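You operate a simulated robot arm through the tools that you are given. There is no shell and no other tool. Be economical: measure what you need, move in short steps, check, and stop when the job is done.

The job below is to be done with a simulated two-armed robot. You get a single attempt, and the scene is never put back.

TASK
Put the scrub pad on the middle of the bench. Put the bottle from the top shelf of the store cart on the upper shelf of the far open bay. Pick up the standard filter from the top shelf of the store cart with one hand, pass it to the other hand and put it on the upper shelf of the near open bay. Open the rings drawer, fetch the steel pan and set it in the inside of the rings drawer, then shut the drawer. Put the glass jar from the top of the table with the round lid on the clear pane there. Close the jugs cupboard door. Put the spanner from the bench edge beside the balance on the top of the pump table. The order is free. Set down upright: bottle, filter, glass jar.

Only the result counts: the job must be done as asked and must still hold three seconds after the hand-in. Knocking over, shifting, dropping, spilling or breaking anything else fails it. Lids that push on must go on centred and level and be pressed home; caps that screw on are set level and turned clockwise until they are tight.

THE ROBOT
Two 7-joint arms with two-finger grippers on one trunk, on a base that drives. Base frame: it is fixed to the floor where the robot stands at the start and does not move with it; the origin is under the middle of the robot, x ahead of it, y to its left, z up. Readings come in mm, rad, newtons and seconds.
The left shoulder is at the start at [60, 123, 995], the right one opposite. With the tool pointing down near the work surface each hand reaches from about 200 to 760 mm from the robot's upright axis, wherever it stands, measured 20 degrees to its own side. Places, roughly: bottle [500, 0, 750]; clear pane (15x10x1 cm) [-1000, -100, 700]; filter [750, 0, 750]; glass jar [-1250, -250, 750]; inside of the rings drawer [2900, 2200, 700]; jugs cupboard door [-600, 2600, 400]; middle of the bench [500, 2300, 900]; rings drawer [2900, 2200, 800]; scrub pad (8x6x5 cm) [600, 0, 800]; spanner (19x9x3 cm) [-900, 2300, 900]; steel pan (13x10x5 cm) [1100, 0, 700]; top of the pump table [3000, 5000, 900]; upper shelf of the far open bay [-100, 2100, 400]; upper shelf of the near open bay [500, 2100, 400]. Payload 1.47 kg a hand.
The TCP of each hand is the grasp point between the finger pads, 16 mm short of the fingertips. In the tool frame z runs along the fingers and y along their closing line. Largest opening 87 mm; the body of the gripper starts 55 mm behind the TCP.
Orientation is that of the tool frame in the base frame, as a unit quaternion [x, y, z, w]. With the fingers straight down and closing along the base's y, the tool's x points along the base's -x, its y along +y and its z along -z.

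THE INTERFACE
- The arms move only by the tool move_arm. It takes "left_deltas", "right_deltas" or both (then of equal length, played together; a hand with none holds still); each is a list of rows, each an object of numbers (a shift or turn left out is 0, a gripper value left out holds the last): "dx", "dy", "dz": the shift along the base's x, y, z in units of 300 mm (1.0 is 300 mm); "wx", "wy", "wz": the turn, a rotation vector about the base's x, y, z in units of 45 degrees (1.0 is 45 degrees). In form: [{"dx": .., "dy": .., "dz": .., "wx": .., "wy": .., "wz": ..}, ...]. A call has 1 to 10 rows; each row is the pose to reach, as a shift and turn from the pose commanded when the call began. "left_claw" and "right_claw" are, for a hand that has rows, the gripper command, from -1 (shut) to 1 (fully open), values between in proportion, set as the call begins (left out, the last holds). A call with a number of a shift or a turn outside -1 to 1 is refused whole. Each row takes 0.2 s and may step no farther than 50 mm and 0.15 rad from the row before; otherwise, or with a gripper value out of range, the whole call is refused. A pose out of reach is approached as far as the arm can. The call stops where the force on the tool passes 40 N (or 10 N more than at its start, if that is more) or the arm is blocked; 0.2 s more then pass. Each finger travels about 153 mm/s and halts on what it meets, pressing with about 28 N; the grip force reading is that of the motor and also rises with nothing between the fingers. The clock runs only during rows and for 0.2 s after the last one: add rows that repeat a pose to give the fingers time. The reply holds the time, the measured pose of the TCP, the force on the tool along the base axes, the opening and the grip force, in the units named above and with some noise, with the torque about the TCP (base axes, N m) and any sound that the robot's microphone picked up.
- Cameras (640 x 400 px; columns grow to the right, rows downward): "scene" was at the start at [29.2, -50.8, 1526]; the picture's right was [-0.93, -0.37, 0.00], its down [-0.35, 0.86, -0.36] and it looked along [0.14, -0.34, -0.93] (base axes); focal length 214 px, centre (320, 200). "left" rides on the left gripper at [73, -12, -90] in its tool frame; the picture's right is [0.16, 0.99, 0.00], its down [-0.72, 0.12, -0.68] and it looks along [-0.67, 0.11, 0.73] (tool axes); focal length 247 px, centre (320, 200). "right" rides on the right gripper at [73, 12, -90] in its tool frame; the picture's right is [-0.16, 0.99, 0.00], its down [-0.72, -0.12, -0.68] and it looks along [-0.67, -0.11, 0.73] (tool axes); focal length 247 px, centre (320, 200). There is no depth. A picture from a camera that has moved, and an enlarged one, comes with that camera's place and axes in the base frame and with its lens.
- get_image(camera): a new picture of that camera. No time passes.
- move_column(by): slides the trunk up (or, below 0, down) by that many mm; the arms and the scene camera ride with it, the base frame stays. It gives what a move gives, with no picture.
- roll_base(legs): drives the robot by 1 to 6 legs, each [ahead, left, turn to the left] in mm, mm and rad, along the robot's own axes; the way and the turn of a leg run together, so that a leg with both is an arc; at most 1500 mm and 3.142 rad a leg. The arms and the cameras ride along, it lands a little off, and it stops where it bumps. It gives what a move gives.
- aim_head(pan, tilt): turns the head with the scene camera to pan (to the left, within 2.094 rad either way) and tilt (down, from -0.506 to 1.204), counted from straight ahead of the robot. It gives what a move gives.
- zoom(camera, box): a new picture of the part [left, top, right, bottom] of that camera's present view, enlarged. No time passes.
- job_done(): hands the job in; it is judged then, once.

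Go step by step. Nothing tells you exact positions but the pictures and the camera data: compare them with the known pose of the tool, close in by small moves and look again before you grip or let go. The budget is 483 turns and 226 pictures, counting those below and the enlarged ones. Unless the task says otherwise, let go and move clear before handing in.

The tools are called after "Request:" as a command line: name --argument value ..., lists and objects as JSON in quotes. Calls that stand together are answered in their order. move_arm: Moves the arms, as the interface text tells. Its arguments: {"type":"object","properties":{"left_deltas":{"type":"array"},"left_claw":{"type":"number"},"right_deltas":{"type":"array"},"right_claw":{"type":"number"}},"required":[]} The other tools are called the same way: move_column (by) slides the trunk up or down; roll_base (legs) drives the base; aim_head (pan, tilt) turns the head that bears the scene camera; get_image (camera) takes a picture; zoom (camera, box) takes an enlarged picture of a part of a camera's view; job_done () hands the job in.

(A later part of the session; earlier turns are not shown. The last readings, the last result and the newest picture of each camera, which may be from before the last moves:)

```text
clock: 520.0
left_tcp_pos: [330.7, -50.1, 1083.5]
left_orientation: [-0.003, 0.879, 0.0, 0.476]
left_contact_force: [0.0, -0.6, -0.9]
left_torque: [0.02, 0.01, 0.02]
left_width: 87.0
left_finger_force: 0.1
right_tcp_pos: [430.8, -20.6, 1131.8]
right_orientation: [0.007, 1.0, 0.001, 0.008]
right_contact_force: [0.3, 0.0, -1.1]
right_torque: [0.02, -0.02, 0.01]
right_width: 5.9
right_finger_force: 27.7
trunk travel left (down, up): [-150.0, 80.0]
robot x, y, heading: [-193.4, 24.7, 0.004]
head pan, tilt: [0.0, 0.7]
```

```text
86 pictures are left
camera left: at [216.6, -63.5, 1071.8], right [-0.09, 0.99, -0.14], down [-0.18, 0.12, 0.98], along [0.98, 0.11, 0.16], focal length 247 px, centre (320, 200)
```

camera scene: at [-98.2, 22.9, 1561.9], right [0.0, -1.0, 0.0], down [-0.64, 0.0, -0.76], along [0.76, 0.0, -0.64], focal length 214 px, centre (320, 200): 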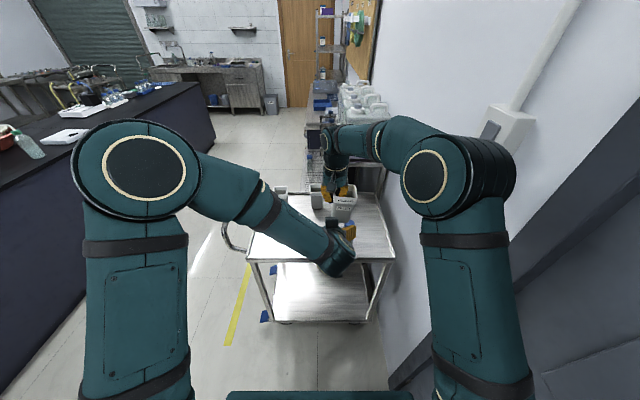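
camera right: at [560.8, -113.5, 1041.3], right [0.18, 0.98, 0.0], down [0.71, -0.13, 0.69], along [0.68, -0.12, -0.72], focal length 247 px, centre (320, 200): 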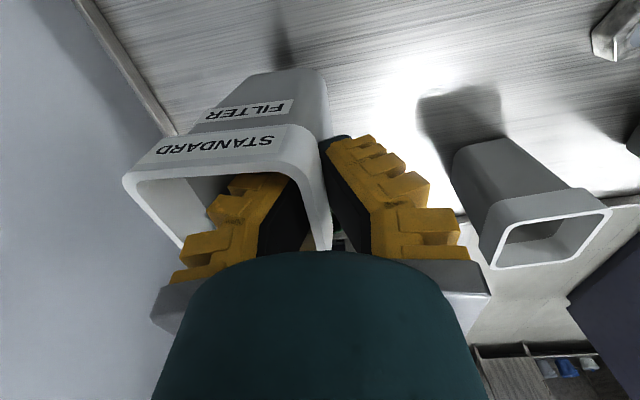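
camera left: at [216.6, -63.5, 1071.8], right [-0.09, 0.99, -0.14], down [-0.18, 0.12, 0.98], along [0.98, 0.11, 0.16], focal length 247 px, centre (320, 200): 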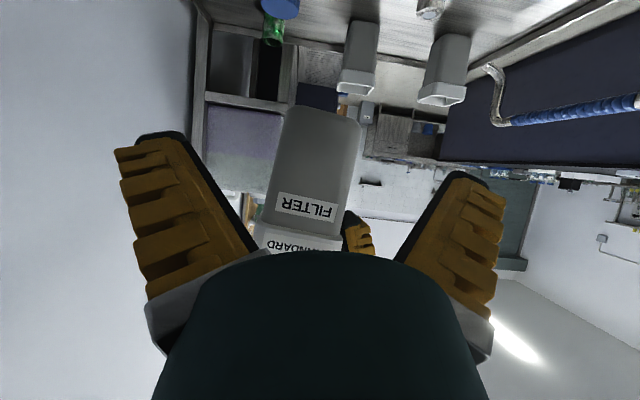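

Centred. I lower 10 mm for clearance and move forward in steps.

Request:
move_arm --left_deltas '[{"dz": -0.035}, {"dx": 0.08, "dz": -0.035}, {"dx": 0.16, "dz": -0.035}, {"dx": 0.24, "dz": -0.035}, {"dx": 0.32, "dz": -0.035}]'

Request:
zoom --camera "scene" --box '[280, 130, 400, 290]'

Request:
get_image --camera "right"

```text
clock: 521.2
left_tcp_pos: [425.0, -54.3, 1071.9]
left_orientation: [-0.002, 0.88, -0.001, 0.475]
left_contact_force: [-13.9, -2.9, -2.0]
left_torque: [0.13, -0.81, -0.18]
left_width: 88.2
left_finger_force: 0.1
right_tcp_pos: [431.1, -21.3, 1132.6]
right_orientation: [0.006, 1.0, 0.001, 0.011]
right_contact_force: [15.2, 1.3, 0.3]
right_torque: [0.2, 0.01, 0.39]
right_width: 5.8
right_finger_force: 27.4
trunk travel left (down, up): [-150.0, 80.0]
robot x, y, heading: [-190.4, 23.3, 0.003]
head pan, tilt: [0.0, 0.7]
```

```text
2.50 times, centred on (340, 210) of scene
camera zoom: at [-98.2, 23.9, 1561.9], right [0.0, -1.0, 0.0], down [-0.64, 0.0, -0.76], along [0.76, 0.0, -0.64], focal length 536 px, centre (270, 175)
```

zoom: 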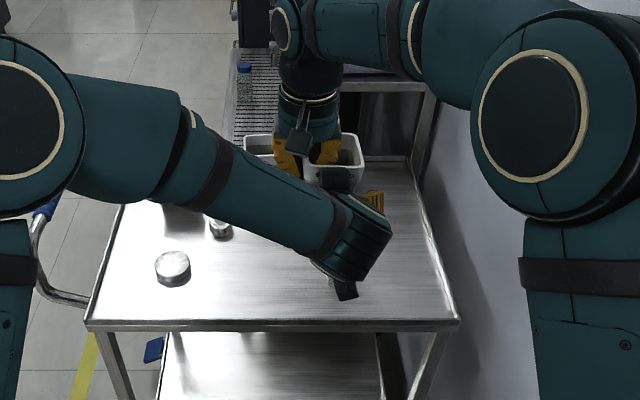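

```text
84 pictures are left
camera right: at [356.7, -8.3, 1221.3], right [0.17, 0.99, 0.01], down [0.71, -0.13, 0.69], along [0.69, -0.12, -0.72], focal length 247 px, centre (320, 200)
```

right: 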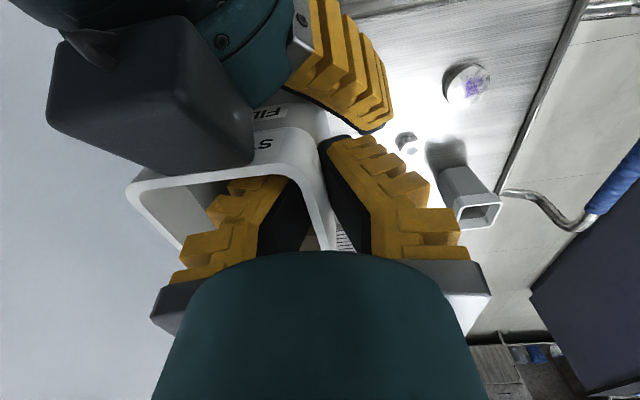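

A block on top of the left gripper just touches the filter rim (~14 N). I back off 6 mm and close the left fingers.

Request:
move_arm --left_deltas '[{"dx": -0.025}, {"dx": -0.025}]'

Request:
move_arm --left_deltas '[{"dx": 0}, {"dx": 0}, {"dx": 0}]' --left_claw -1

Request:
get_image --camera "left"

```text
clock: 521.8
left_tcp_pos: [419.1, -49.9, 1072.5]
left_orientation: [-0.003, 0.879, -0.001, 0.478]
left_contact_force: [-0.6, -2.3, -0.8]
left_torque: [0.1, -0.02, 0.01]
left_width: 87.6
left_finger_force: 0.1
right_tcp_pos: [429.8, -20.5, 1131.0]
right_orientation: [0.007, 1.0, 0.0, 0.006]
right_contact_force: [1.1, 2.1, 0.1]
right_torque: [0.01, -0.03, 0.02]
right_width: 6.1
right_finger_force: 28.2
trunk travel left (down, up): [-150.0, 80.0]
robot x, y, heading: [-190.0, 23.1, 0.001]
head pan, tilt: [0.0, 0.7]
```

```text
clock: 522.6
left_tcp_pos: [418.9, -51.2, 1073.2]
left_orientation: [-0.004, 0.879, 0.0, 0.476]
left_contact_force: [-13.3, -3.8, -2.3]
left_torque: [0.19, -0.69, 0.19]
left_width: 74.6
left_finger_force: 28.3
right_tcp_pos: [431.1, -19.2, 1132.8]
right_orientation: [0.008, 1.0, 0.001, 0.009]
right_contact_force: [12.8, 3.9, 2.1]
right_torque: [0.0, -0.07, 0.19]
right_width: 6.0
right_finger_force: 28.1
trunk travel left (down, up): [-150.0, 80.0]
robot x, y, heading: [-191.1, 21.1, 0.001]
head pan, tilt: [0.0, 0.7]
```

```text
83 pictures are left
camera left: at [304.4, -64.1, 1061.6], right [-0.09, 0.99, -0.14], down [-0.17, 0.12, 0.98], along [0.98, 0.11, 0.16], focal length 247 px, centre (320, 200)
```

left: 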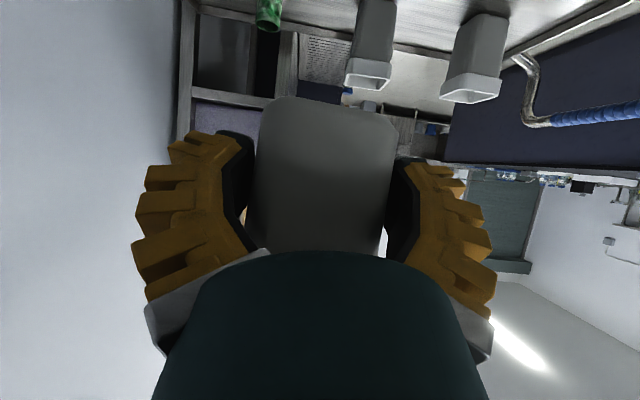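

Left holds the filter (74 mm). I open the right hand and lift it straight out.

Request:
move_arm --right_deltas '[{"dz": 0}, {"dz": 0}, {"dz": 0}]' --right_claw -0.3

Request:
move_arm --right_deltas '[{"dz": 0.06}, {"dz": 0.14}, {"dz": 0.26}, {"dz": 0.4}, {"dz": 0.4, "dy": -0.14}, {"dz": 0.4, "dy": -0.28}, {"dz": 0.4, "dy": -0.42}]'

Request:
get_image --camera "scene"

```text
clock: 523.4
left_tcp_pos: [418.7, -50.5, 1073.7]
left_orientation: [-0.004, 0.879, 0.0, 0.477]
left_contact_force: [-0.6, 0.8, -0.1]
left_torque: [-0.02, 0.02, -0.01]
left_width: 74.7
left_finger_force: 27.8
right_tcp_pos: [430.7, -20.9, 1131.8]
right_orientation: [0.007, 1.0, 0.001, 0.008]
right_contact_force: [-0.4, 0.6, 0.4]
right_torque: [0.01, -0.01, 0.04]
right_width: 36.2
right_finger_force: 4.3
trunk travel left (down, up): [-150.0, 80.0]
robot x, y, heading: [-193.2, 23.8, 0.001]
head pan, tilt: [0.0, 0.7]
```

```text
clock: 525.0
left_tcp_pos: [417.8, -51.6, 1073.1]
left_orientation: [-0.003, 0.88, 0.001, 0.476]
left_contact_force: [0.4, -0.7, -0.7]
left_torque: [0.03, 0.01, 0.04]
left_width: 74.2
left_finger_force: 28.0
right_tcp_pos: [430.1, -148.1, 1251.7]
right_orientation: [0.007, 1.0, 0.001, 0.007]
right_contact_force: [0.1, 0.5, 0.3]
right_torque: [-0.01, 0.01, 0.0]
right_width: 36.4
right_finger_force: 4.2
trunk travel left (down, up): [-150.0, 80.0]
robot x, y, heading: [-195.2, 19.4, 0.008]
head pan, tilt: [0.0, 0.7]
```

```text
82 pictures are left
camera scene: at [-98.7, 22.5, 1562.0], right [0.0, -1.0, 0.0], down [-0.64, 0.0, -0.76], along [0.76, 0.0, -0.64], focal length 214 px, centre (320, 200)
```

scene: 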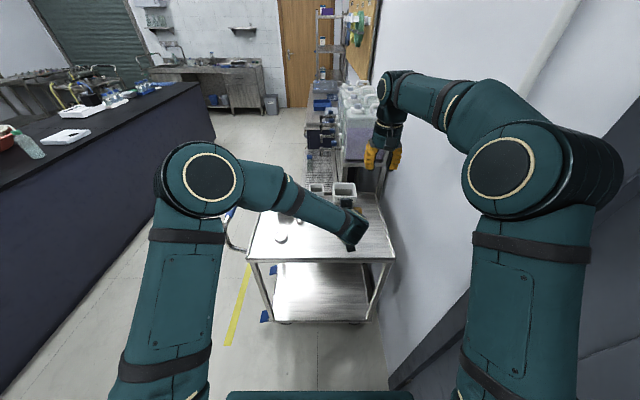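

Transfer done. I move the filter aside to the left and tilt the right hand forward for the bottle.

Request:
move_arm --left_deltas '[{"dx": -0.02, "dy": 0.12}, {"dx": -0.06, "dy": 0.26, "dz": 0.03}, {"dx": -0.1, "dy": 0.4, "dz": 0.06}, {"dx": -0.15, "dy": 0.54, "dz": 0.1}, {"dx": -0.2, "dy": 0.68, "dz": 0.12}, {"dx": -0.24, "dy": 0.82, "dz": 0.12}]' --right_deltas '[{"wy": -0.17}, {"wy": -0.34}, {"wy": -0.51}, {"wy": -0.68}, {"wy": -0.85}, {"wy": -1.0}]' --right_claw 1

Request:
move_arm --right_deltas '[{"wy": -0.17, "dz": -0.1}, {"wy": -0.333, "dz": -0.2}, {"wy": -0.333, "dz": -0.34, "dx": -0.05}, {"wy": -0.333, "dz": -0.48, "dx": -0.1}, {"wy": -0.333, "dz": -0.62, "dx": -0.13}]'

Request:
get_image --camera "right"

Request:
get_image --camera "scene"

```text
clock: 526.4
left_tcp_pos: [345.2, 197.5, 1109.9]
left_orientation: [-0.003, 0.879, 0.0, 0.477]
left_contact_force: [-0.8, -0.6, -0.5]
left_torque: [0.0, 0.04, -0.01]
left_width: 73.9
left_finger_force: 28.0
right_tcp_pos: [428.8, -145.5, 1252.0]
right_orientation: [0.006, 0.921, 0.004, 0.39]
right_contact_force: [-0.2, 0.2, 0.6]
right_torque: [0.04, 0.01, -0.03]
right_width: 87.1
right_finger_force: 0.1
trunk travel left (down, up): [-150.0, 80.0]
robot x, y, heading: [-193.2, 26.4, -0.001]
head pan, tilt: [0.0, 0.7]
```

```text
clock: 527.6
left_tcp_pos: [347.8, 196.5, 1109.4]
left_orientation: [-0.003, 0.879, 0.0, 0.477]
left_contact_force: [1.1, 0.5, -0.4]
left_torque: [0.01, -0.03, 0.01]
left_width: 73.7
left_finger_force: 28.2
right_tcp_pos: [393.0, -147.5, 1064.4]
right_orientation: [0.006, 0.861, 0.005, 0.509]
right_contact_force: [0.8, -0.1, 0.0]
right_torque: [-0.04, 0.03, -0.01]
right_width: 87.1
right_finger_force: 0.1
right hand out of reach, approached as far as the arm can: row 2
trunk travel left (down, up): [-150.0, 80.0]
robot x, y, heading: [-191.0, 25.2, -0.002]
head pan, tilt: [0.0, 0.7]
```

```text
81 pictures are left
camera right: at [278.1, -134.5, 1045.5], right [0.08, 0.99, 0.15], down [-0.24, -0.13, 0.96], along [0.97, -0.12, 0.23], focal length 247 px, centre (320, 200)
```

right: 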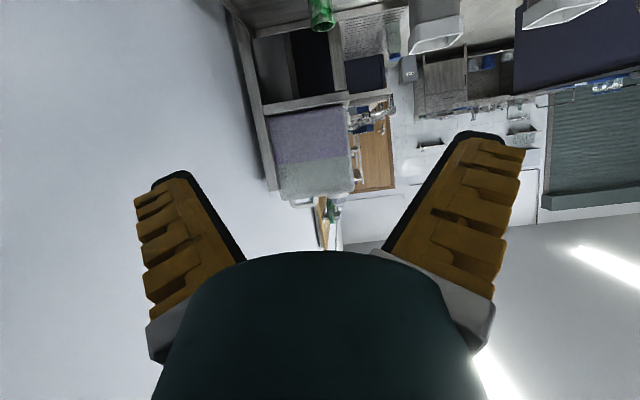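

```text
80 pictures are left
camera scene: at [-97.8, 24.6, 1561.9], right [0.0, -1.0, 0.0], down [-0.64, 0.0, -0.76], along [0.76, 0.0, -0.64], focal length 214 px, centre (320, 200)
```

scene: 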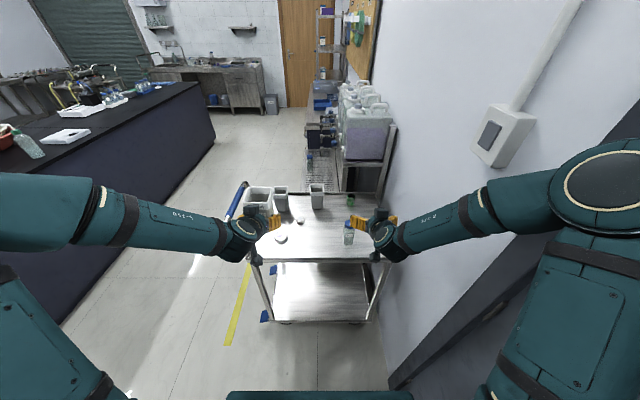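

I lower the right hand in front of the bottle at z≈852.

Request:
move_arm --right_deltas '[{"dz": -0.14, "dy": 0.05}, {"dz": -0.28, "dy": 0.1}, {"dz": -0.42, "dy": 0.155}, {"dz": -0.56, "dy": 0.155}, {"dz": -0.7, "dy": 0.155}]'

Request:
get_image --camera "right"

Request:
zoom --camera "scene" --box '[300, 190, 420, 290]'

```text
clock: 529.0
left_tcp_pos: [345.8, 192.8, 1110.4]
left_orientation: [-0.002, 0.879, -0.002, 0.477]
left_contact_force: [0.0, 0.2, -0.4]
left_torque: [0.01, 0.0, 0.04]
left_width: 73.6
left_finger_force: 28.7
right_tcp_pos: [380.6, -100.7, 838.8]
right_orientation: [0.074, 0.875, -0.001, 0.479]
right_contact_force: [-1.2, -0.2, -0.1]
right_torque: [-0.01, 0.01, -0.01]
right_width: 86.9
right_finger_force: 0.0
right hand out of reach, approached as far as the arm can: row 3, 4, 5
trunk travel left (down, up): [-150.0, 80.0]
robot x, y, heading: [-190.7, 19.0, -0.008]
head pan, tilt: [0.0, 0.7]
stopped in row 5 (right hand): the arm was blocked; the commanded pose is now the measured one
```

```text
79 pictures are left
camera right: at [268.2, -73.6, 828.8], right [0.21, 0.96, 0.2], down [-0.2, -0.16, 0.97], along [0.96, -0.25, 0.16], focal length 247 px, centre (320, 200)
```

right: 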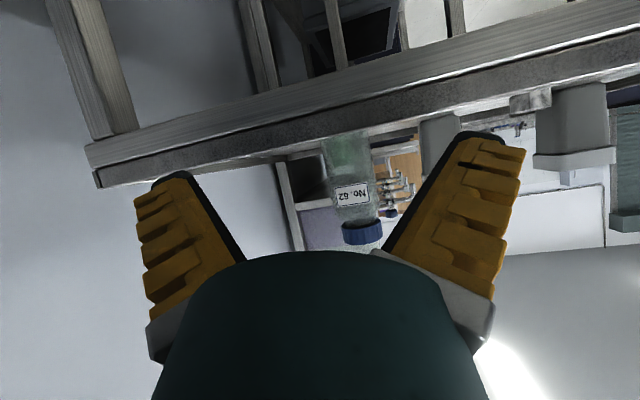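

```text
4.00 times, centred on (360, 240) of scene
camera zoom: at [-101.4, 21.2, 1562.3], right [0.0, -1.0, 0.0], down [-0.64, 0.0, -0.77], along [0.77, 0.0, -0.64], focal length 858 px, centre (160, 40)
```

zoom: 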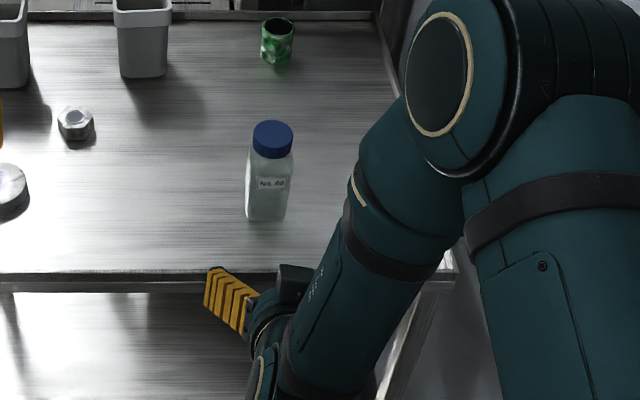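

The right elbow seems blocked, probably by the wall. I shift the robot left for room and re-level the right hand.

Request:
roll_base --legs '[[-30, 0, 0.004], [0, 130, 0]]'

Request:
move_arm --right_deltas '[{"dz": 0.03, "dy": -0.1, "dx": 0.05}, {"dz": 0.03, "dy": -0.22, "dx": 0.1}, {"dz": 0.03, "dy": -0.34, "dx": 0.1}, {"dz": 0.03, "dy": -0.43, "dx": 0.1}]'

```text
clock: 531.2
left_tcp_pos: [318.9, 320.2, 1107.7]
left_orientation: [-0.003, 0.879, 0.0, 0.476]
left_contact_force: [0.9, -0.4, -0.5]
left_torque: [0.02, 0.05, 0.0]
left_width: 73.3
left_finger_force: 28.1
right_tcp_pos: [353.9, 28.8, 837.5]
right_orientation: [0.073, 0.875, -0.001, 0.478]
right_contact_force: [-0.3, 0.6, 1.2]
right_torque: [0.02, 0.01, -0.01]
right_width: 86.9
right_finger_force: 0.1
trunk travel left (down, up): [-150.0, 80.0]
robot x, y, heading: [-219.5, 146.1, 0.001]
head pan, tilt: [0.0, 0.7]
```

```text
clock: 532.2
left_tcp_pos: [318.2, 320.1, 1108.8]
left_orientation: [-0.002, 0.879, -0.001, 0.476]
left_contact_force: [-0.3, -0.6, -0.6]
left_torque: [0.02, 0.08, -0.02]
left_width: 72.9
left_finger_force: 27.9
right_tcp_pos: [400.5, -25.4, 860.3]
right_orientation: [0.091, 0.876, -0.027, 0.472]
right_contact_force: [0.3, -0.1, 0.8]
right_torque: [-0.01, -0.03, 0.03]
right_width: 87.1
right_finger_force: 0.1
right hand out of reach, approached as far as the arm can: row 1, 2, 3, 4
trunk travel left (down, up): [-150.0, 80.0]
robot x, y, heading: [-220.6, 145.5, -0.004]
head pan, tilt: [0.0, 0.7]
```

The left gripper width is creeping down; I check how the filter sits.

Request:
get_image --camera "left"

Request:
get_image --camera "scene"

```text
77 pictures are left
camera left: at [204.8, 307.5, 1097.5], right [-0.09, 0.99, -0.14], down [-0.17, 0.12, 0.98], along [0.98, 0.11, 0.16], focal length 247 px, centre (320, 200)
```

left: 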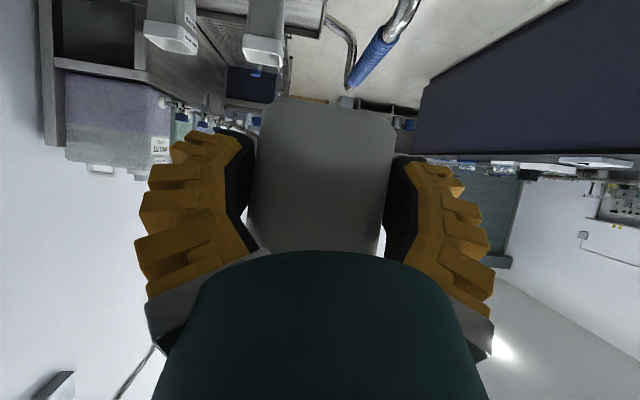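

```text
76 pictures are left
camera scene: at [-127.2, 148.0, 1561.9], right [0.0, -1.0, 0.0], down [-0.64, 0.0, -0.76], along [0.76, 0.0, -0.64], focal length 214 px, centre (320, 200)
```

scene: 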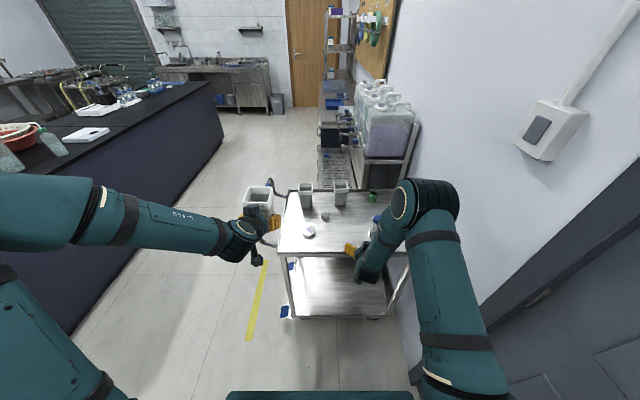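

The filter is steady. The right arm is in an awkward configuration, so I lift it back up, square it, and come down again.

Request:
move_arm --right_deltas '[{"dz": 0.12, "dx": -0.05, "wx": -0.014, "wy": -0.018, "wz": 0.06}, {"dz": 0.26, "dx": -0.08, "wx": -0.028, "wy": -0.037, "wz": 0.12}, {"dz": 0.4, "dx": -0.08, "dy": -0.05, "wx": -0.042, "wy": -0.055, "wz": 0.18}, {"dz": 0.54, "dx": -0.08, "dy": -0.1, "wx": -0.056, "wy": -0.074, "wz": 0.235}, {"dz": 0.66, "dx": -0.08, "dy": -0.2, "wx": -0.056, "wy": -0.074, "wz": 0.235}, {"dz": 0.7, "dx": -0.05, "dy": -0.33, "wx": -0.056, "wy": -0.074, "wz": 0.235}]'

Request:
move_column --by -80

```text
clock: 533.6
left_tcp_pos: [318.0, 318.8, 1110.1]
left_orientation: [-0.003, 0.879, 0.0, 0.476]
left_contact_force: [-0.9, 0.2, -0.6]
left_torque: [0.01, 0.0, 0.04]
left_width: 72.3
left_finger_force: 27.8
right_tcp_pos: [382.9, -127.7, 1071.7]
right_orientation: [0.001, 0.867, -0.001, 0.499]
right_contact_force: [0.1, -0.2, 0.0]
right_torque: [0.04, 0.0, -0.01]
right_width: 86.8
right_finger_force: 0.1
trunk travel left (down, up): [-150.0, 80.0]
robot x, y, heading: [-223.8, 147.4, -0.001]
head pan, tilt: [0.0, 0.7]
```

```text
clock: 534.8
left_tcp_pos: [317.1, 320.3, 1029.5]
left_orientation: [-0.003, 0.879, -0.001, 0.476]
left_contact_force: [1.0, 0.3, -0.7]
left_torque: [0.0, 0.0, 0.02]
left_width: 72.5
left_finger_force: 27.6
right_tcp_pos: [383.0, -125.9, 990.3]
right_orientation: [0.001, 0.867, -0.001, 0.499]
right_contact_force: [-0.1, 0.4, 0.1]
right_torque: [-0.01, 0.0, -0.01]
right_width: 87.2
right_finger_force: 0.1
trunk travel left (down, up): [-70.0, 160.0]
robot x, y, heading: [-222.3, 147.1, 0.001]
head pan, tilt: [0.0, 0.7]
```

Request:
move_arm --right_deltas '[{"dz": -0.12, "dy": 0.04}, {"dz": -0.24, "dy": 0.083}, {"dz": -0.36, "dy": 0.083}, {"dz": -0.46, "dy": 0.083}]'

Request:
get_image --camera "right"

```text
clock: 536.0
left_tcp_pos: [308.7, 370.6, 1027.2]
left_orientation: [-0.012, 0.877, -0.009, 0.48]
left_contact_force: [-1.1, 0.4, -1.0]
left_torque: [-0.03, -0.01, -0.02]
left_width: 72.5
left_finger_force: 27.9
right_tcp_pos: [381.2, -51.1, 871.3]
right_orientation: [-0.021, 0.861, -0.017, 0.508]
right_contact_force: [0.3, 0.5, -0.6]
right_torque: [0.03, 0.02, -0.03]
right_width: 87.1
right_finger_force: 0.0
trunk travel left (down, up): [-70.0, 160.0]
robot x, y, heading: [-221.2, 168.3, 0.007]
head pan, tilt: [0.0, 0.7]
stopped in row 4 (right hand): the arm was blocked; the commanded pose is now the measured one
```

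```text
75 pictures are left
camera right: at [267.2, -42.5, 851.9], right [0.06, 0.99, 0.09], down [-0.25, -0.07, 0.97], along [0.97, -0.08, 0.24], focal length 247 px, centre (320, 200)
```

right: 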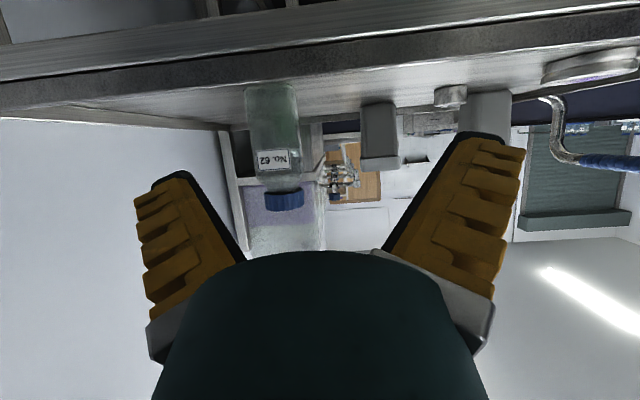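

My right elbow is touching the wall and nudged the robot sideways. I move the robot further left so the arm has room, then reach out.

Request:
roll_base --legs '[[-30, 0, 0], [0, 200, 0]]'

Request:
move_arm --right_deltas '[{"dy": -0.12}, {"dy": -0.25}, {"dy": -0.38}, {"dy": -0.51}, {"dy": -0.64}, {"dy": -0.77}]'

Request:
get_image --camera "scene"

```text
clock: 538.8
left_tcp_pos: [287.5, 542.6, 1029.1]
left_orientation: [-0.004, 0.879, 0.0, 0.476]
left_contact_force: [0.3, 0.3, -0.5]
left_torque: [-0.02, 0.01, -0.04]
left_width: 72.1
left_finger_force: 28.0
right_tcp_pos: [355.1, 124.6, 859.6]
right_orientation: [-0.009, 0.864, -0.005, 0.503]
right_contact_force: [-0.1, -0.3, 0.1]
right_torque: [-0.03, -0.02, -0.03]
right_width: 87.1
right_finger_force: 0.1
trunk travel left (down, up): [-70.0, 160.0]
robot x, y, heading: [-252.5, 367.9, 0.002]
head pan, tilt: [0.0, 0.7]
```

```text
clock: 540.2
left_tcp_pos: [286.8, 542.2, 1029.2]
left_orientation: [-0.004, 0.879, 0.001, 0.476]
left_contact_force: [0.1, 0.8, -0.4]
left_torque: [0.0, -0.02, 0.0]
left_width: 72.0
left_finger_force: 28.2
right_tcp_pos: [355.1, -107.8, 859.2]
right_orientation: [-0.01, 0.864, -0.004, 0.504]
right_contact_force: [-0.2, -0.1, 0.7]
right_torque: [0.03, 0.0, 0.04]
right_width: 87.0
right_finger_force: 0.1
trunk travel left (down, up): [-70.0, 160.0]
robot x, y, heading: [-248.2, 367.0, -0.0]
head pan, tilt: [0.0, 0.7]
```

```text
74 pictures are left
camera scene: at [-158.3, 368.4, 1482.0], right [0.0, -1.0, 0.0], down [-0.64, 0.0, -0.77], along [0.76, 0.0, -0.64], focal length 214 px, centre (320, 200)
```

scene: 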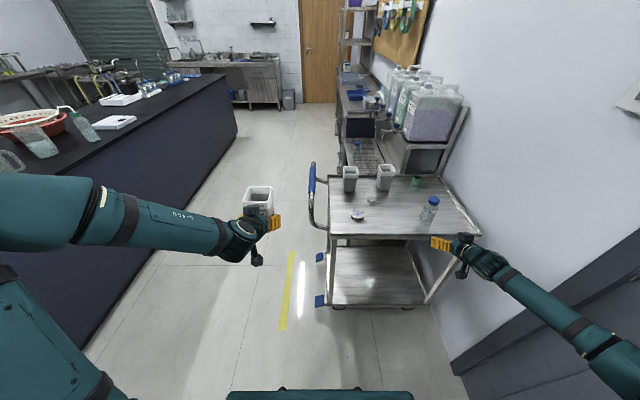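

Now in position. I check alignment with the bottle.

Request:
get_image --camera "right"

```text
73 pictures are left
camera right: at [240.5, -97.2, 840.0], right [0.07, 0.99, 0.12], down [-0.23, -0.1, 0.97], along [0.97, -0.09, 0.22], focal length 247 px, centre (320, 200)
```

right: 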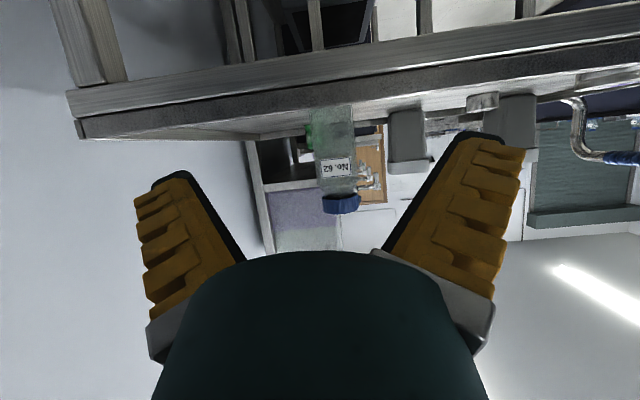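

Bottle centre y≈-100. I correct 8 mm and advance with the base so the fingers straddle it.

Request:
move_arm --right_deltas '[{"dy": 0.026, "dz": -0.01}, {"dy": 0.026, "dz": -0.01}]'

Request:
roll_base --legs '[[100, 0, 0]]'

Request:
get_image --camera "right"

```text
clock: 540.8
left_tcp_pos: [286.8, 543.0, 1029.7]
left_orientation: [-0.005, 0.879, 0.0, 0.476]
left_contact_force: [-0.7, -0.7, -1.0]
left_torque: [0.04, -0.01, -0.01]
left_width: 71.7
left_finger_force: 28.4
right_tcp_pos: [354.8, -99.3, 855.6]
right_orientation: [-0.009, 0.864, -0.006, 0.503]
right_contact_force: [-0.6, -0.7, 0.8]
right_torque: [0.02, 0.04, 0.05]
right_width: 87.1
right_finger_force: 0.1
trunk travel left (down, up): [-70.0, 160.0]
robot x, y, heading: [-251.2, 367.7, 0.01]
head pan, tilt: [0.0, 0.7]
```

```text
clock: 541.9
left_tcp_pos: [387.6, 543.0, 1028.6]
left_orientation: [-0.004, 0.88, 0.0, 0.476]
left_contact_force: [0.4, 0.2, -0.4]
left_torque: [0.01, 0.03, 0.0]
left_width: 71.7
left_finger_force: 27.8
right_tcp_pos: [456.2, -97.7, 854.7]
right_orientation: [-0.01, 0.865, -0.005, 0.502]
right_contact_force: [1.0, -0.3, -0.6]
right_torque: [0.03, -0.01, -0.03]
right_width: 86.9
right_finger_force: 0.1
trunk travel left (down, up): [-70.0, 160.0]
robot x, y, heading: [-150.6, 366.0, 0.004]
head pan, tilt: [0.0, 0.7]
```

```text
72 pictures are left
camera right: at [341.4, -88.7, 836.5], right [0.07, 0.99, 0.12], down [-0.23, -0.1, 0.97], along [0.97, -0.09, 0.22], focal length 247 px, centre (320, 200)
```

right: 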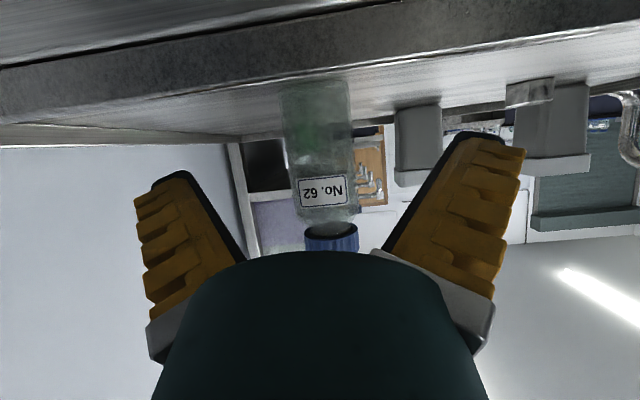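

Request:
roll_base --legs '[[46, 0, 0]]'

Request:
move_arm --right_deltas '[{"dz": 0}, {"dz": 0}, {"dz": 0}]' --right_claw -1

Request:
get_image --camera "right"

```text
clock: 542.9
left_tcp_pos: [434.5, 542.3, 1028.0]
left_orientation: [-0.003, 0.879, 0.0, 0.476]
left_contact_force: [1.0, 0.0, -0.4]
left_torque: [0.03, 0.01, -0.02]
left_width: 71.6
left_finger_force: 28.1
right_tcp_pos: [500.6, -98.0, 854.6]
right_orientation: [-0.01, 0.865, -0.004, 0.502]
right_contact_force: [0.4, 0.3, -0.2]
right_torque: [0.0, 0.01, -0.01]
right_width: 87.2
right_finger_force: 0.1
trunk travel left (down, up): [-70.0, 160.0]
robot x, y, heading: [-106.4, 368.3, 0.003]
head pan, tilt: [0.0, 0.7]
```

```text
clock: 543.6
left_tcp_pos: [431.5, 543.9, 1029.4]
left_orientation: [-0.005, 0.879, 0.001, 0.476]
left_contact_force: [0.1, -0.1, -1.0]
left_torque: [0.0, 0.02, -0.01]
left_width: 71.6
left_finger_force: 28.2
right_tcp_pos: [500.1, -97.5, 856.5]
right_orientation: [-0.01, 0.864, -0.005, 0.504]
right_contact_force: [-0.5, -0.3, 5.8]
right_torque: [0.14, -0.08, 0.04]
right_width: 37.8
right_finger_force: 27.8
trunk travel left (down, up): [-70.0, 160.0]
robot x, y, heading: [-104.9, 365.4, 0.005]
head pan, tilt: [0.0, 0.7]
```

```text
71 pictures are left
camera right: at [385.8, -88.4, 838.0], right [0.07, 0.99, 0.12], down [-0.23, -0.1, 0.97], along [0.97, -0.09, 0.23], focal length 247 px, centre (320, 200)
```

right: 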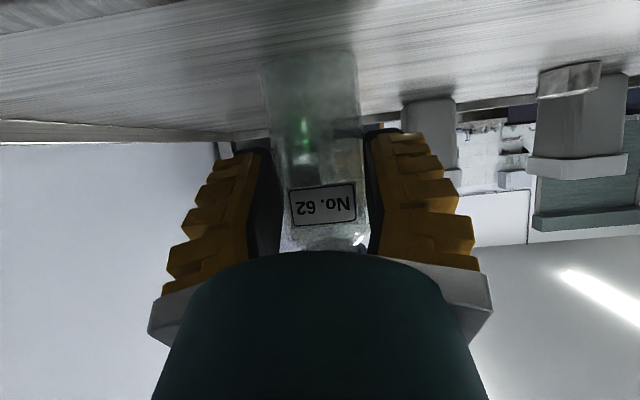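

The bottle is gripped at 38 mm. I lift it and back away.

Request:
move_arm --right_deltas '[{"dz": 0.05}, {"dz": 0.12}, {"dz": 0.22}, {"dz": 0.34}]'

Request:
get_image --camera "scene"

```text
clock: 544.6
left_tcp_pos: [433.7, 543.7, 1028.8]
left_orientation: [-0.005, 0.879, 0.0, 0.476]
left_contact_force: [-0.5, 0.2, -0.8]
left_torque: [-0.02, -0.01, -0.03]
left_width: 71.7
left_finger_force: 27.8
right_tcp_pos: [499.9, -97.9, 958.2]
right_orientation: [-0.011, 0.864, -0.004, 0.503]
right_contact_force: [-0.1, -0.4, 0.1]
right_torque: [0.01, 0.02, -0.02]
right_width: 36.5
right_finger_force: 28.0
trunk travel left (down, up): [-70.0, 160.0]
robot x, y, heading: [-106.7, 370.2, 0.003]
head pan, tilt: [0.0, 0.7]
```

```text
70 pictures are left
camera scene: at [-12.7, 369.6, 1482.0], right [0.0, -1.0, 0.0], down [-0.64, 0.0, -0.77], along [0.77, 0.0, -0.64], focal length 214 px, centre (320, 200)
```

scene: 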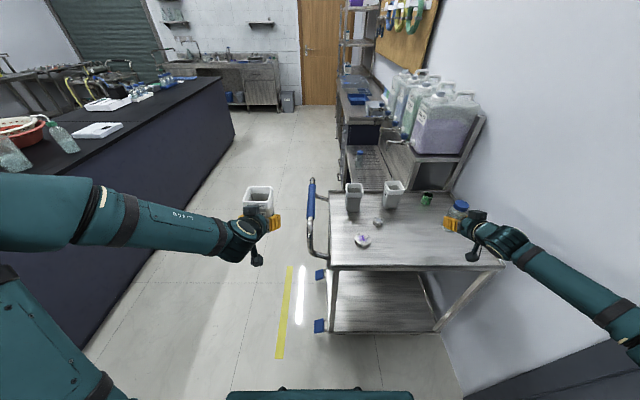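

Both items are held. I back off, draw the right hand in, and drive around the left end to the bays.

Request:
roll_base --legs '[[-200, 0, 0]]'

Request:
move_arm --right_deltas '[{"dx": -0.05, "dy": 0.12, "dz": 0.05}, {"dx": -0.1, "dy": 0.25, "dz": 0.1}, {"dx": -0.15, "dy": 0.38, "dz": 0.12}, {"dx": -0.2, "dy": 0.51, "dz": 0.12}, {"dx": -0.25, "dy": 0.64, "dz": 0.12}, {"dx": -0.3, "dy": 0.76, "dz": 0.12}]'

Request:
get_image --camera "right"

```text
clock: 546.2
left_tcp_pos: [234.3, 543.2, 1029.4]
left_orientation: [-0.005, 0.879, 0.001, 0.477]
left_contact_force: [-0.1, 0.5, 0.0]
left_torque: [-0.02, 0.02, 0.02]
left_width: 71.2
left_finger_force: 28.2
right_tcp_pos: [302.2, -98.6, 957.3]
right_orientation: [-0.009, 0.864, -0.005, 0.503]
right_contact_force: [-0.2, 0.6, -0.2]
right_torque: [0.0, 0.0, -0.03]
right_width: 36.6
right_finger_force: 28.3
trunk travel left (down, up): [-70.0, 160.0]
robot x, y, heading: [-299.8, 369.2, 0.001]
head pan, tilt: [0.0, 0.7]
```

```text
clock: 547.6
left_tcp_pos: [236.3, 542.3, 1029.9]
left_orientation: [-0.004, 0.879, 0.0, 0.477]
left_contact_force: [0.2, -0.1, -0.3]
left_torque: [0.0, 0.02, 0.02]
left_width: 71.1
left_finger_force: 28.5
right_tcp_pos: [214.5, 130.5, 994.2]
right_orientation: [-0.01, 0.864, -0.004, 0.503]
right_contact_force: [-0.1, 0.4, -0.9]
right_torque: [-0.01, 0.0, -0.02]
right_width: 36.3
right_finger_force: 28.0
trunk travel left (down, up): [-70.0, 160.0]
robot x, y, heading: [-299.6, 367.9, -0.001]
head pan, tilt: [0.0, 0.7]
```

```text
69 pictures are left
camera right: at [99.5, 140.1, 976.0], right [0.07, 0.99, 0.12], down [-0.23, -0.1, 0.97], along [0.97, -0.09, 0.22], focal length 247 px, centre (320, 200)
```

right: 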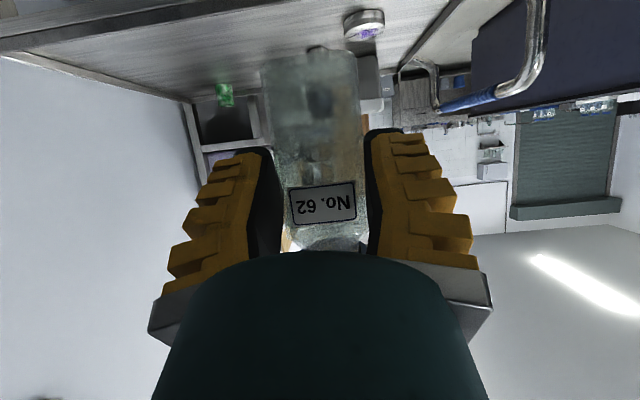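

Request:
roll_base --legs '[[0, 570, 0], [-1250, 0, 0], [-1210, 0, 0]]'

Request:
roll_base --legs '[[0, 1000, 0], [0, 990, 0]]'

```text
clock: 564.8
left_tcp_pos: [-2229.0, 1110.5, 1029.9]
left_orientation: [0.001, 0.879, -0.003, 0.477]
left_contact_force: [0.5, 0.8, 0.1]
left_torque: [-0.02, 0.02, -0.02]
left_width: 69.2
left_finger_force: 28.0
right_tcp_pos: [-2255.4, 698.2, 994.8]
right_orientation: [-0.004, 0.864, -0.009, 0.503]
right_contact_force: [-0.3, 0.7, -0.9]
right_torque: [0.01, -0.03, 0.01]
right_width: 35.6
right_finger_force: 27.8
trunk travel left (down, up): [-70.0, 160.0]
robot x, y, heading: [-2769.0, 946.9, -0.01]
head pan, tilt: [0.0, 0.7]
```

```text
clock: 582.4
left_tcp_pos: [-2217.1, 3086.1, 1029.0]
left_orientation: [0.003, 0.879, -0.004, 0.476]
left_contact_force: [-0.7, -0.1, -0.8]
left_torque: [0.03, 0.01, 0.0]
left_width: 67.3
left_finger_force: 28.4
right_tcp_pos: [-2244.8, 2674.8, 994.5]
right_orientation: [-0.002, 0.864, -0.009, 0.503]
right_contact_force: [1.1, 0.9, -0.7]
right_torque: [-0.01, 0.0, -0.02]
right_width: 34.7
right_finger_force: 27.7
trunk travel left (down, up): [-70.0, 160.0]
robot x, y, heading: [-2754.8, 2923.9, -0.015]
head pan, tilt: [0.0, 0.7]
```

Grip widths keep creeping; I check the filter and bottle.

Request:
get_image --camera "left"

Request:
get_image --camera "right"

```text
68 pictures are left
camera left: at [-2330.8, 3075.7, 1017.6], right [-0.08, 0.99, -0.14], down [-0.17, 0.12, 0.98], along [0.98, 0.1, 0.16], focal length 247 px, centre (320, 200)
```

left: 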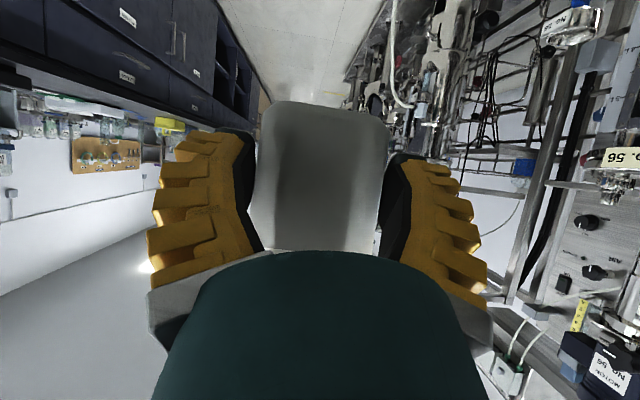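

```text
67 pictures are left
camera right: at [-2359.6, 2686.4, 976.0], right [0.08, 0.99, 0.12], down [-0.23, -0.1, 0.97], along [0.97, -0.11, 0.22], focal length 247 px, centre (320, 200)
```

right: 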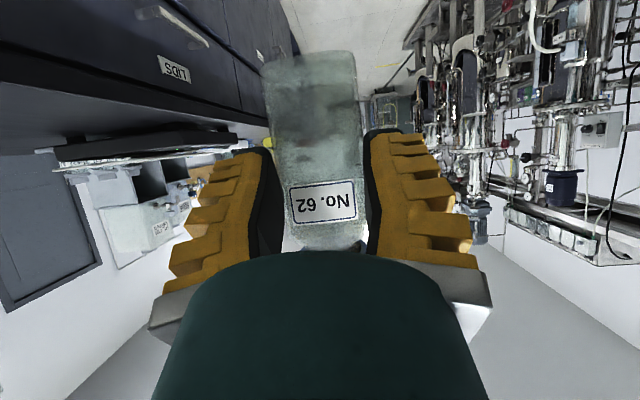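

The filter is slowly creeping forward in the grip, so I go straight to the near bay without delay.

Request:
roll_base --legs '[[1500, 0, 0.015], [1500, 0, 0], [70, 0, 0], [0, 0, -1.571]]'

Request:
move_column --by -70

Request:
get_image --camera "left"

Request:
get_image --camera "scene"

```text
clock: 601.4
left_tcp_pos: [501.8, 2381.6, 1029.3]
left_orientation: [0.619, 0.624, -0.337, 0.337]
left_contact_force: [0.1, 0.6, -0.6]
left_torque: [0.04, 0.0, -0.01]
left_width: 65.8
left_finger_force: 27.9
right_tcp_pos: [91.1, 2403.6, 994.1]
right_orientation: [0.604, 0.618, -0.359, 0.353]
right_contact_force: [0.4, 0.4, -1.0]
right_torque: [0.03, 0.01, 0.0]
right_width: 33.2
right_finger_force: 28.1
trunk travel left (down, up): [-70.0, 160.0]
robot x, y, heading: [329.3, 2918.0, -1.565]
head pan, tilt: [0.0, 0.7]
```

```text
clock: 602.5
left_tcp_pos: [504.5, 2383.9, 959.1]
left_orientation: [0.619, 0.624, -0.337, 0.337]
left_contact_force: [-0.4, 0.6, -0.8]
left_torque: [0.04, -0.01, 0.0]
left_width: 66.0
left_finger_force: 27.8
right_tcp_pos: [91.8, 2403.8, 924.5]
right_orientation: [0.603, 0.619, -0.358, 0.353]
right_contact_force: [0.1, 0.2, 0.1]
right_torque: [0.03, -0.05, 0.01]
right_width: 0.0
right_finger_force: 27.8
trunk travel left (down, up): [0.0, 230.0]
robot x, y, heading: [325.7, 2918.6, -1.568]
head pan, tilt: [0.0, 0.7]
```

```text
66 pictures are left
camera left: at [491.5, 2496.4, 947.8], right [0.99, 0.09, -0.14], down [0.12, 0.18, 0.98], along [0.12, -0.98, 0.16], focal length 247 px, centre (320, 200)
```

left: 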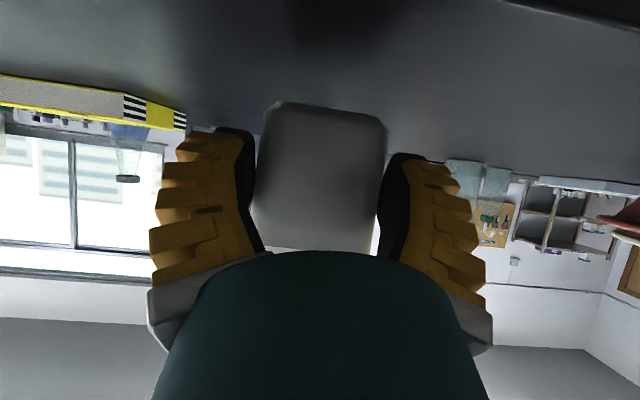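

```text
65 pictures are left
camera scene: at [327.0, 2826.7, 1412.1], right [-1.0, 0.0, 0.0], down [0.0, 0.64, -0.77], along [0.0, -0.77, -0.64], focal length 214 px, centre (320, 200)
```

scene: 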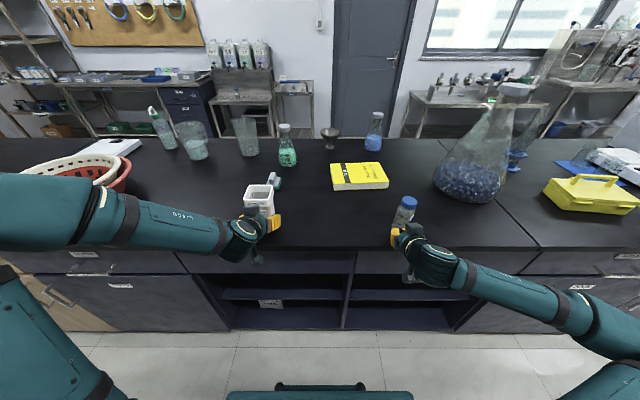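

My mistake: lowering the trunk set the bottle on the bench and it slipped out of the grip. I zoom to see how it stands.

Request:
zoom --camera "scene" --box '[350, 170, 470, 290]'

Request:
get_image --camera "right"

```text
3.33 times, centred on (410, 230) of scene
camera zoom: at [327.0, 2826.7, 1412.1], right [-1.0, 0.0, 0.0], down [0.0, 0.64, -0.77], along [0.0, -0.77, -0.64], focal length 715 px, centre (20, 100)
```

zoom: 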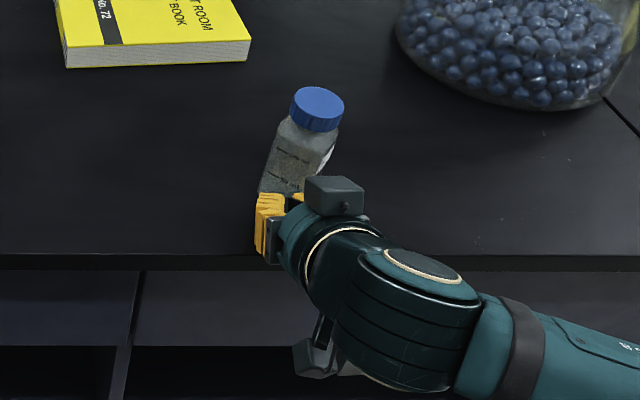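

```text
63 pictures are left
camera right: at [100.0, 2517.6, 906.0], right [0.99, -0.07, 0.12], down [-0.1, 0.23, 0.97], along [-0.09, -0.97, 0.22], focal length 247 px, centre (320, 200)
```

right: 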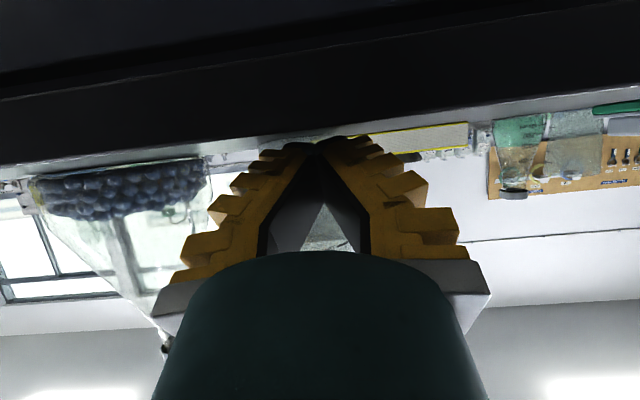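

The bottle is standing upright on the bench just beyond my closed right fingers. I back the robot straight away, raise the right hand clear, and place the filter first.

Request:
roll_base --legs '[[-150, 0, 0]]'

Request:
get_image --camera "scene"

```text
clock: 603.8
left_tcp_pos: [502.2, 2531.8, 958.6]
left_orientation: [0.618, 0.625, -0.336, 0.338]
left_contact_force: [-0.1, 0.8, -0.5]
left_torque: [-0.01, -0.01, 0.0]
left_width: 65.7
left_finger_force: 27.9
right_tcp_pos: [89.9, 2552.5, 924.9]
right_orientation: [0.605, 0.618, -0.359, 0.352]
right_contact_force: [-0.5, -0.3, -0.5]
right_torque: [0.02, 0.0, -0.02]
right_width: 0.0
right_finger_force: 28.0
trunk travel left (down, up): [0.0, 230.0]
robot x, y, heading: [329.3, 3068.0, -1.568]
head pan, tilt: [0.0, 0.7]
```

```text
62 pictures are left
camera scene: at [326.5, 2976.5, 1412.1], right [-1.0, 0.0, 0.0], down [0.0, 0.64, -0.77], along [0.0, -0.77, -0.64], focal length 214 px, centre (320, 200)
```

scene: 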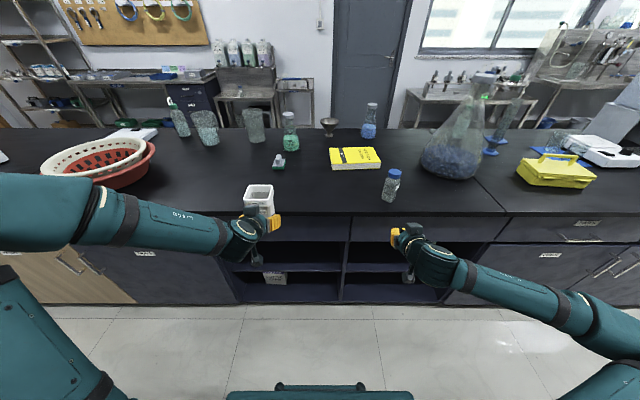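

The bottle stands freely. I raise the right hand and lower the filter in front of the near bay.

Request:
move_arm --left_deltas '[{"dz": -0.14}, {"dz": -0.28}, {"dz": -0.42}, {"dz": -0.56}, {"dz": -0.7}, {"dz": -0.84}, {"dz": -0.95}]' --right_deltas '[{"dz": 0.12}, {"dz": 0.25}, {"dz": 0.38}, {"dz": 0.5}, {"dz": 0.6}, {"dz": 0.7}, {"dz": 0.75}]'

Request:
move_arm --left_deltas '[{"dz": -0.14}, {"dz": -0.28}, {"dz": -0.42}, {"dz": -0.56}, {"dz": -0.68}]'

Request:
get_image --camera "left"

Request:
get_image --camera "scene"

```text
clock: 605.4
left_tcp_pos: [504.9, 2530.2, 791.7]
left_orientation: [0.618, 0.626, -0.336, 0.337]
left_contact_force: [0.2, 0.7, -1.2]
left_torque: [0.04, 0.0, 0.02]
left_width: 65.6
left_finger_force: 28.1
left hand out of reach, approached as far as the arm can: row 5, 6, 7
right_tcp_pos: [90.2, 2551.4, 1149.8]
right_orientation: [0.603, 0.618, -0.359, 0.353]
right_contact_force: [-0.4, 1.2, -0.6]
right_torque: [0.0, -0.03, -0.01]
right_width: 0.3
right_finger_force: 27.8
trunk travel left (down, up): [0.0, 230.0]
robot x, y, heading: [328.8, 3070.4, -1.564]
head pan, tilt: [0.0, 0.7]
```

```text
clock: 606.6
left_tcp_pos: [505.1, 2531.2, 792.6]
left_orientation: [0.619, 0.626, -0.335, 0.335]
left_contact_force: [-1.0, 1.0, -0.3]
left_torque: [0.05, -0.01, 0.03]
left_width: 66.0
left_finger_force: 28.0
left hand out of reach, approached as far as the arm can: row 1, 2, 3, 4, 5
right_tcp_pos: [90.3, 2552.5, 1150.8]
right_orientation: [0.604, 0.618, -0.359, 0.353]
right_contact_force: [-0.1, -0.5, -0.2]
right_torque: [0.01, -0.02, -0.02]
right_width: 0.1
right_finger_force: 28.0
trunk travel left (down, up): [0.0, 230.0]
robot x, y, heading: [331.5, 3071.3, -1.566]
head pan, tilt: [0.0, 0.7]
```

```text
61 pictures are left
camera left: at [492.4, 2645.4, 781.0], right [0.99, 0.1, -0.14], down [0.12, 0.17, 0.98], along [0.12, -0.98, 0.16], focal length 247 px, centre (320, 200)
```

left: 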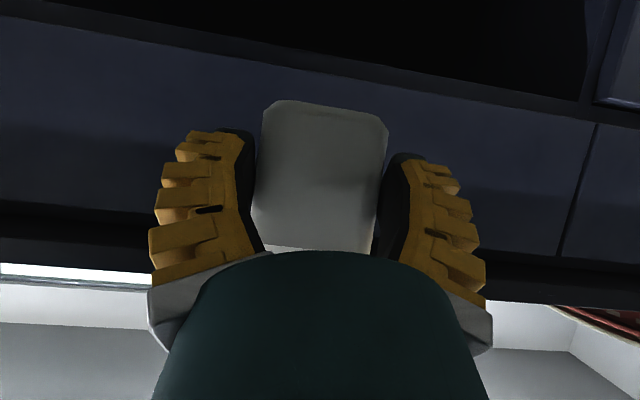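

```text
60 pictures are left
camera scene: at [326.5, 2975.5, 1412.0], right [-1.0, 0.0, 0.0], down [0.0, 0.64, -0.76], along [0.0, -0.76, -0.64], focal length 214 px, centre (320, 200)
```

scene: 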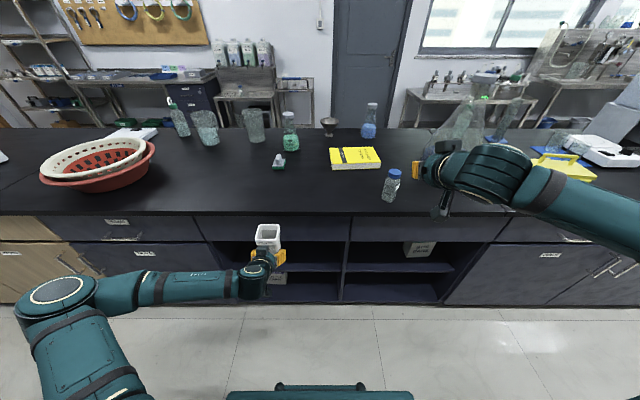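

The arm is too folded to pass shoulder height here. I swing the hand outward (+x), lower it, then bring it back.

Request:
move_arm --left_deltas '[{"dx": 0.12}, {"dx": 0.26}, {"dx": 0.4}, {"dx": 0.54}, {"dx": 0.68}, {"dx": 0.75, "dz": -0.1}, {"dx": 0.75, "dz": -0.24}, {"dx": 0.75, "dz": -0.38}, {"dx": 0.75, "dz": -0.52}, {"dx": 0.75, "dz": -0.66}]'

```text
clock: 608.8
left_tcp_pos: [731.0, 2532.1, 594.5]
left_orientation: [0.619, 0.625, -0.336, 0.337]
left_contact_force: [-0.6, 0.4, -0.6]
left_torque: [0.03, 0.03, -0.01]
left_width: 65.9
left_finger_force: 27.4
right_tcp_pos: [90.3, 2551.7, 1149.1]
right_orientation: [0.603, 0.619, -0.358, 0.353]
right_contact_force: [-1.0, -0.8, -0.1]
right_torque: [-0.02, 0.01, 0.03]
right_width: 0.0
right_finger_force: 27.7
trunk travel left (down, up): [0.0, 230.0]
robot x, y, heading: [325.9, 3070.9, -1.563]
head pan, tilt: [0.0, 0.7]
```

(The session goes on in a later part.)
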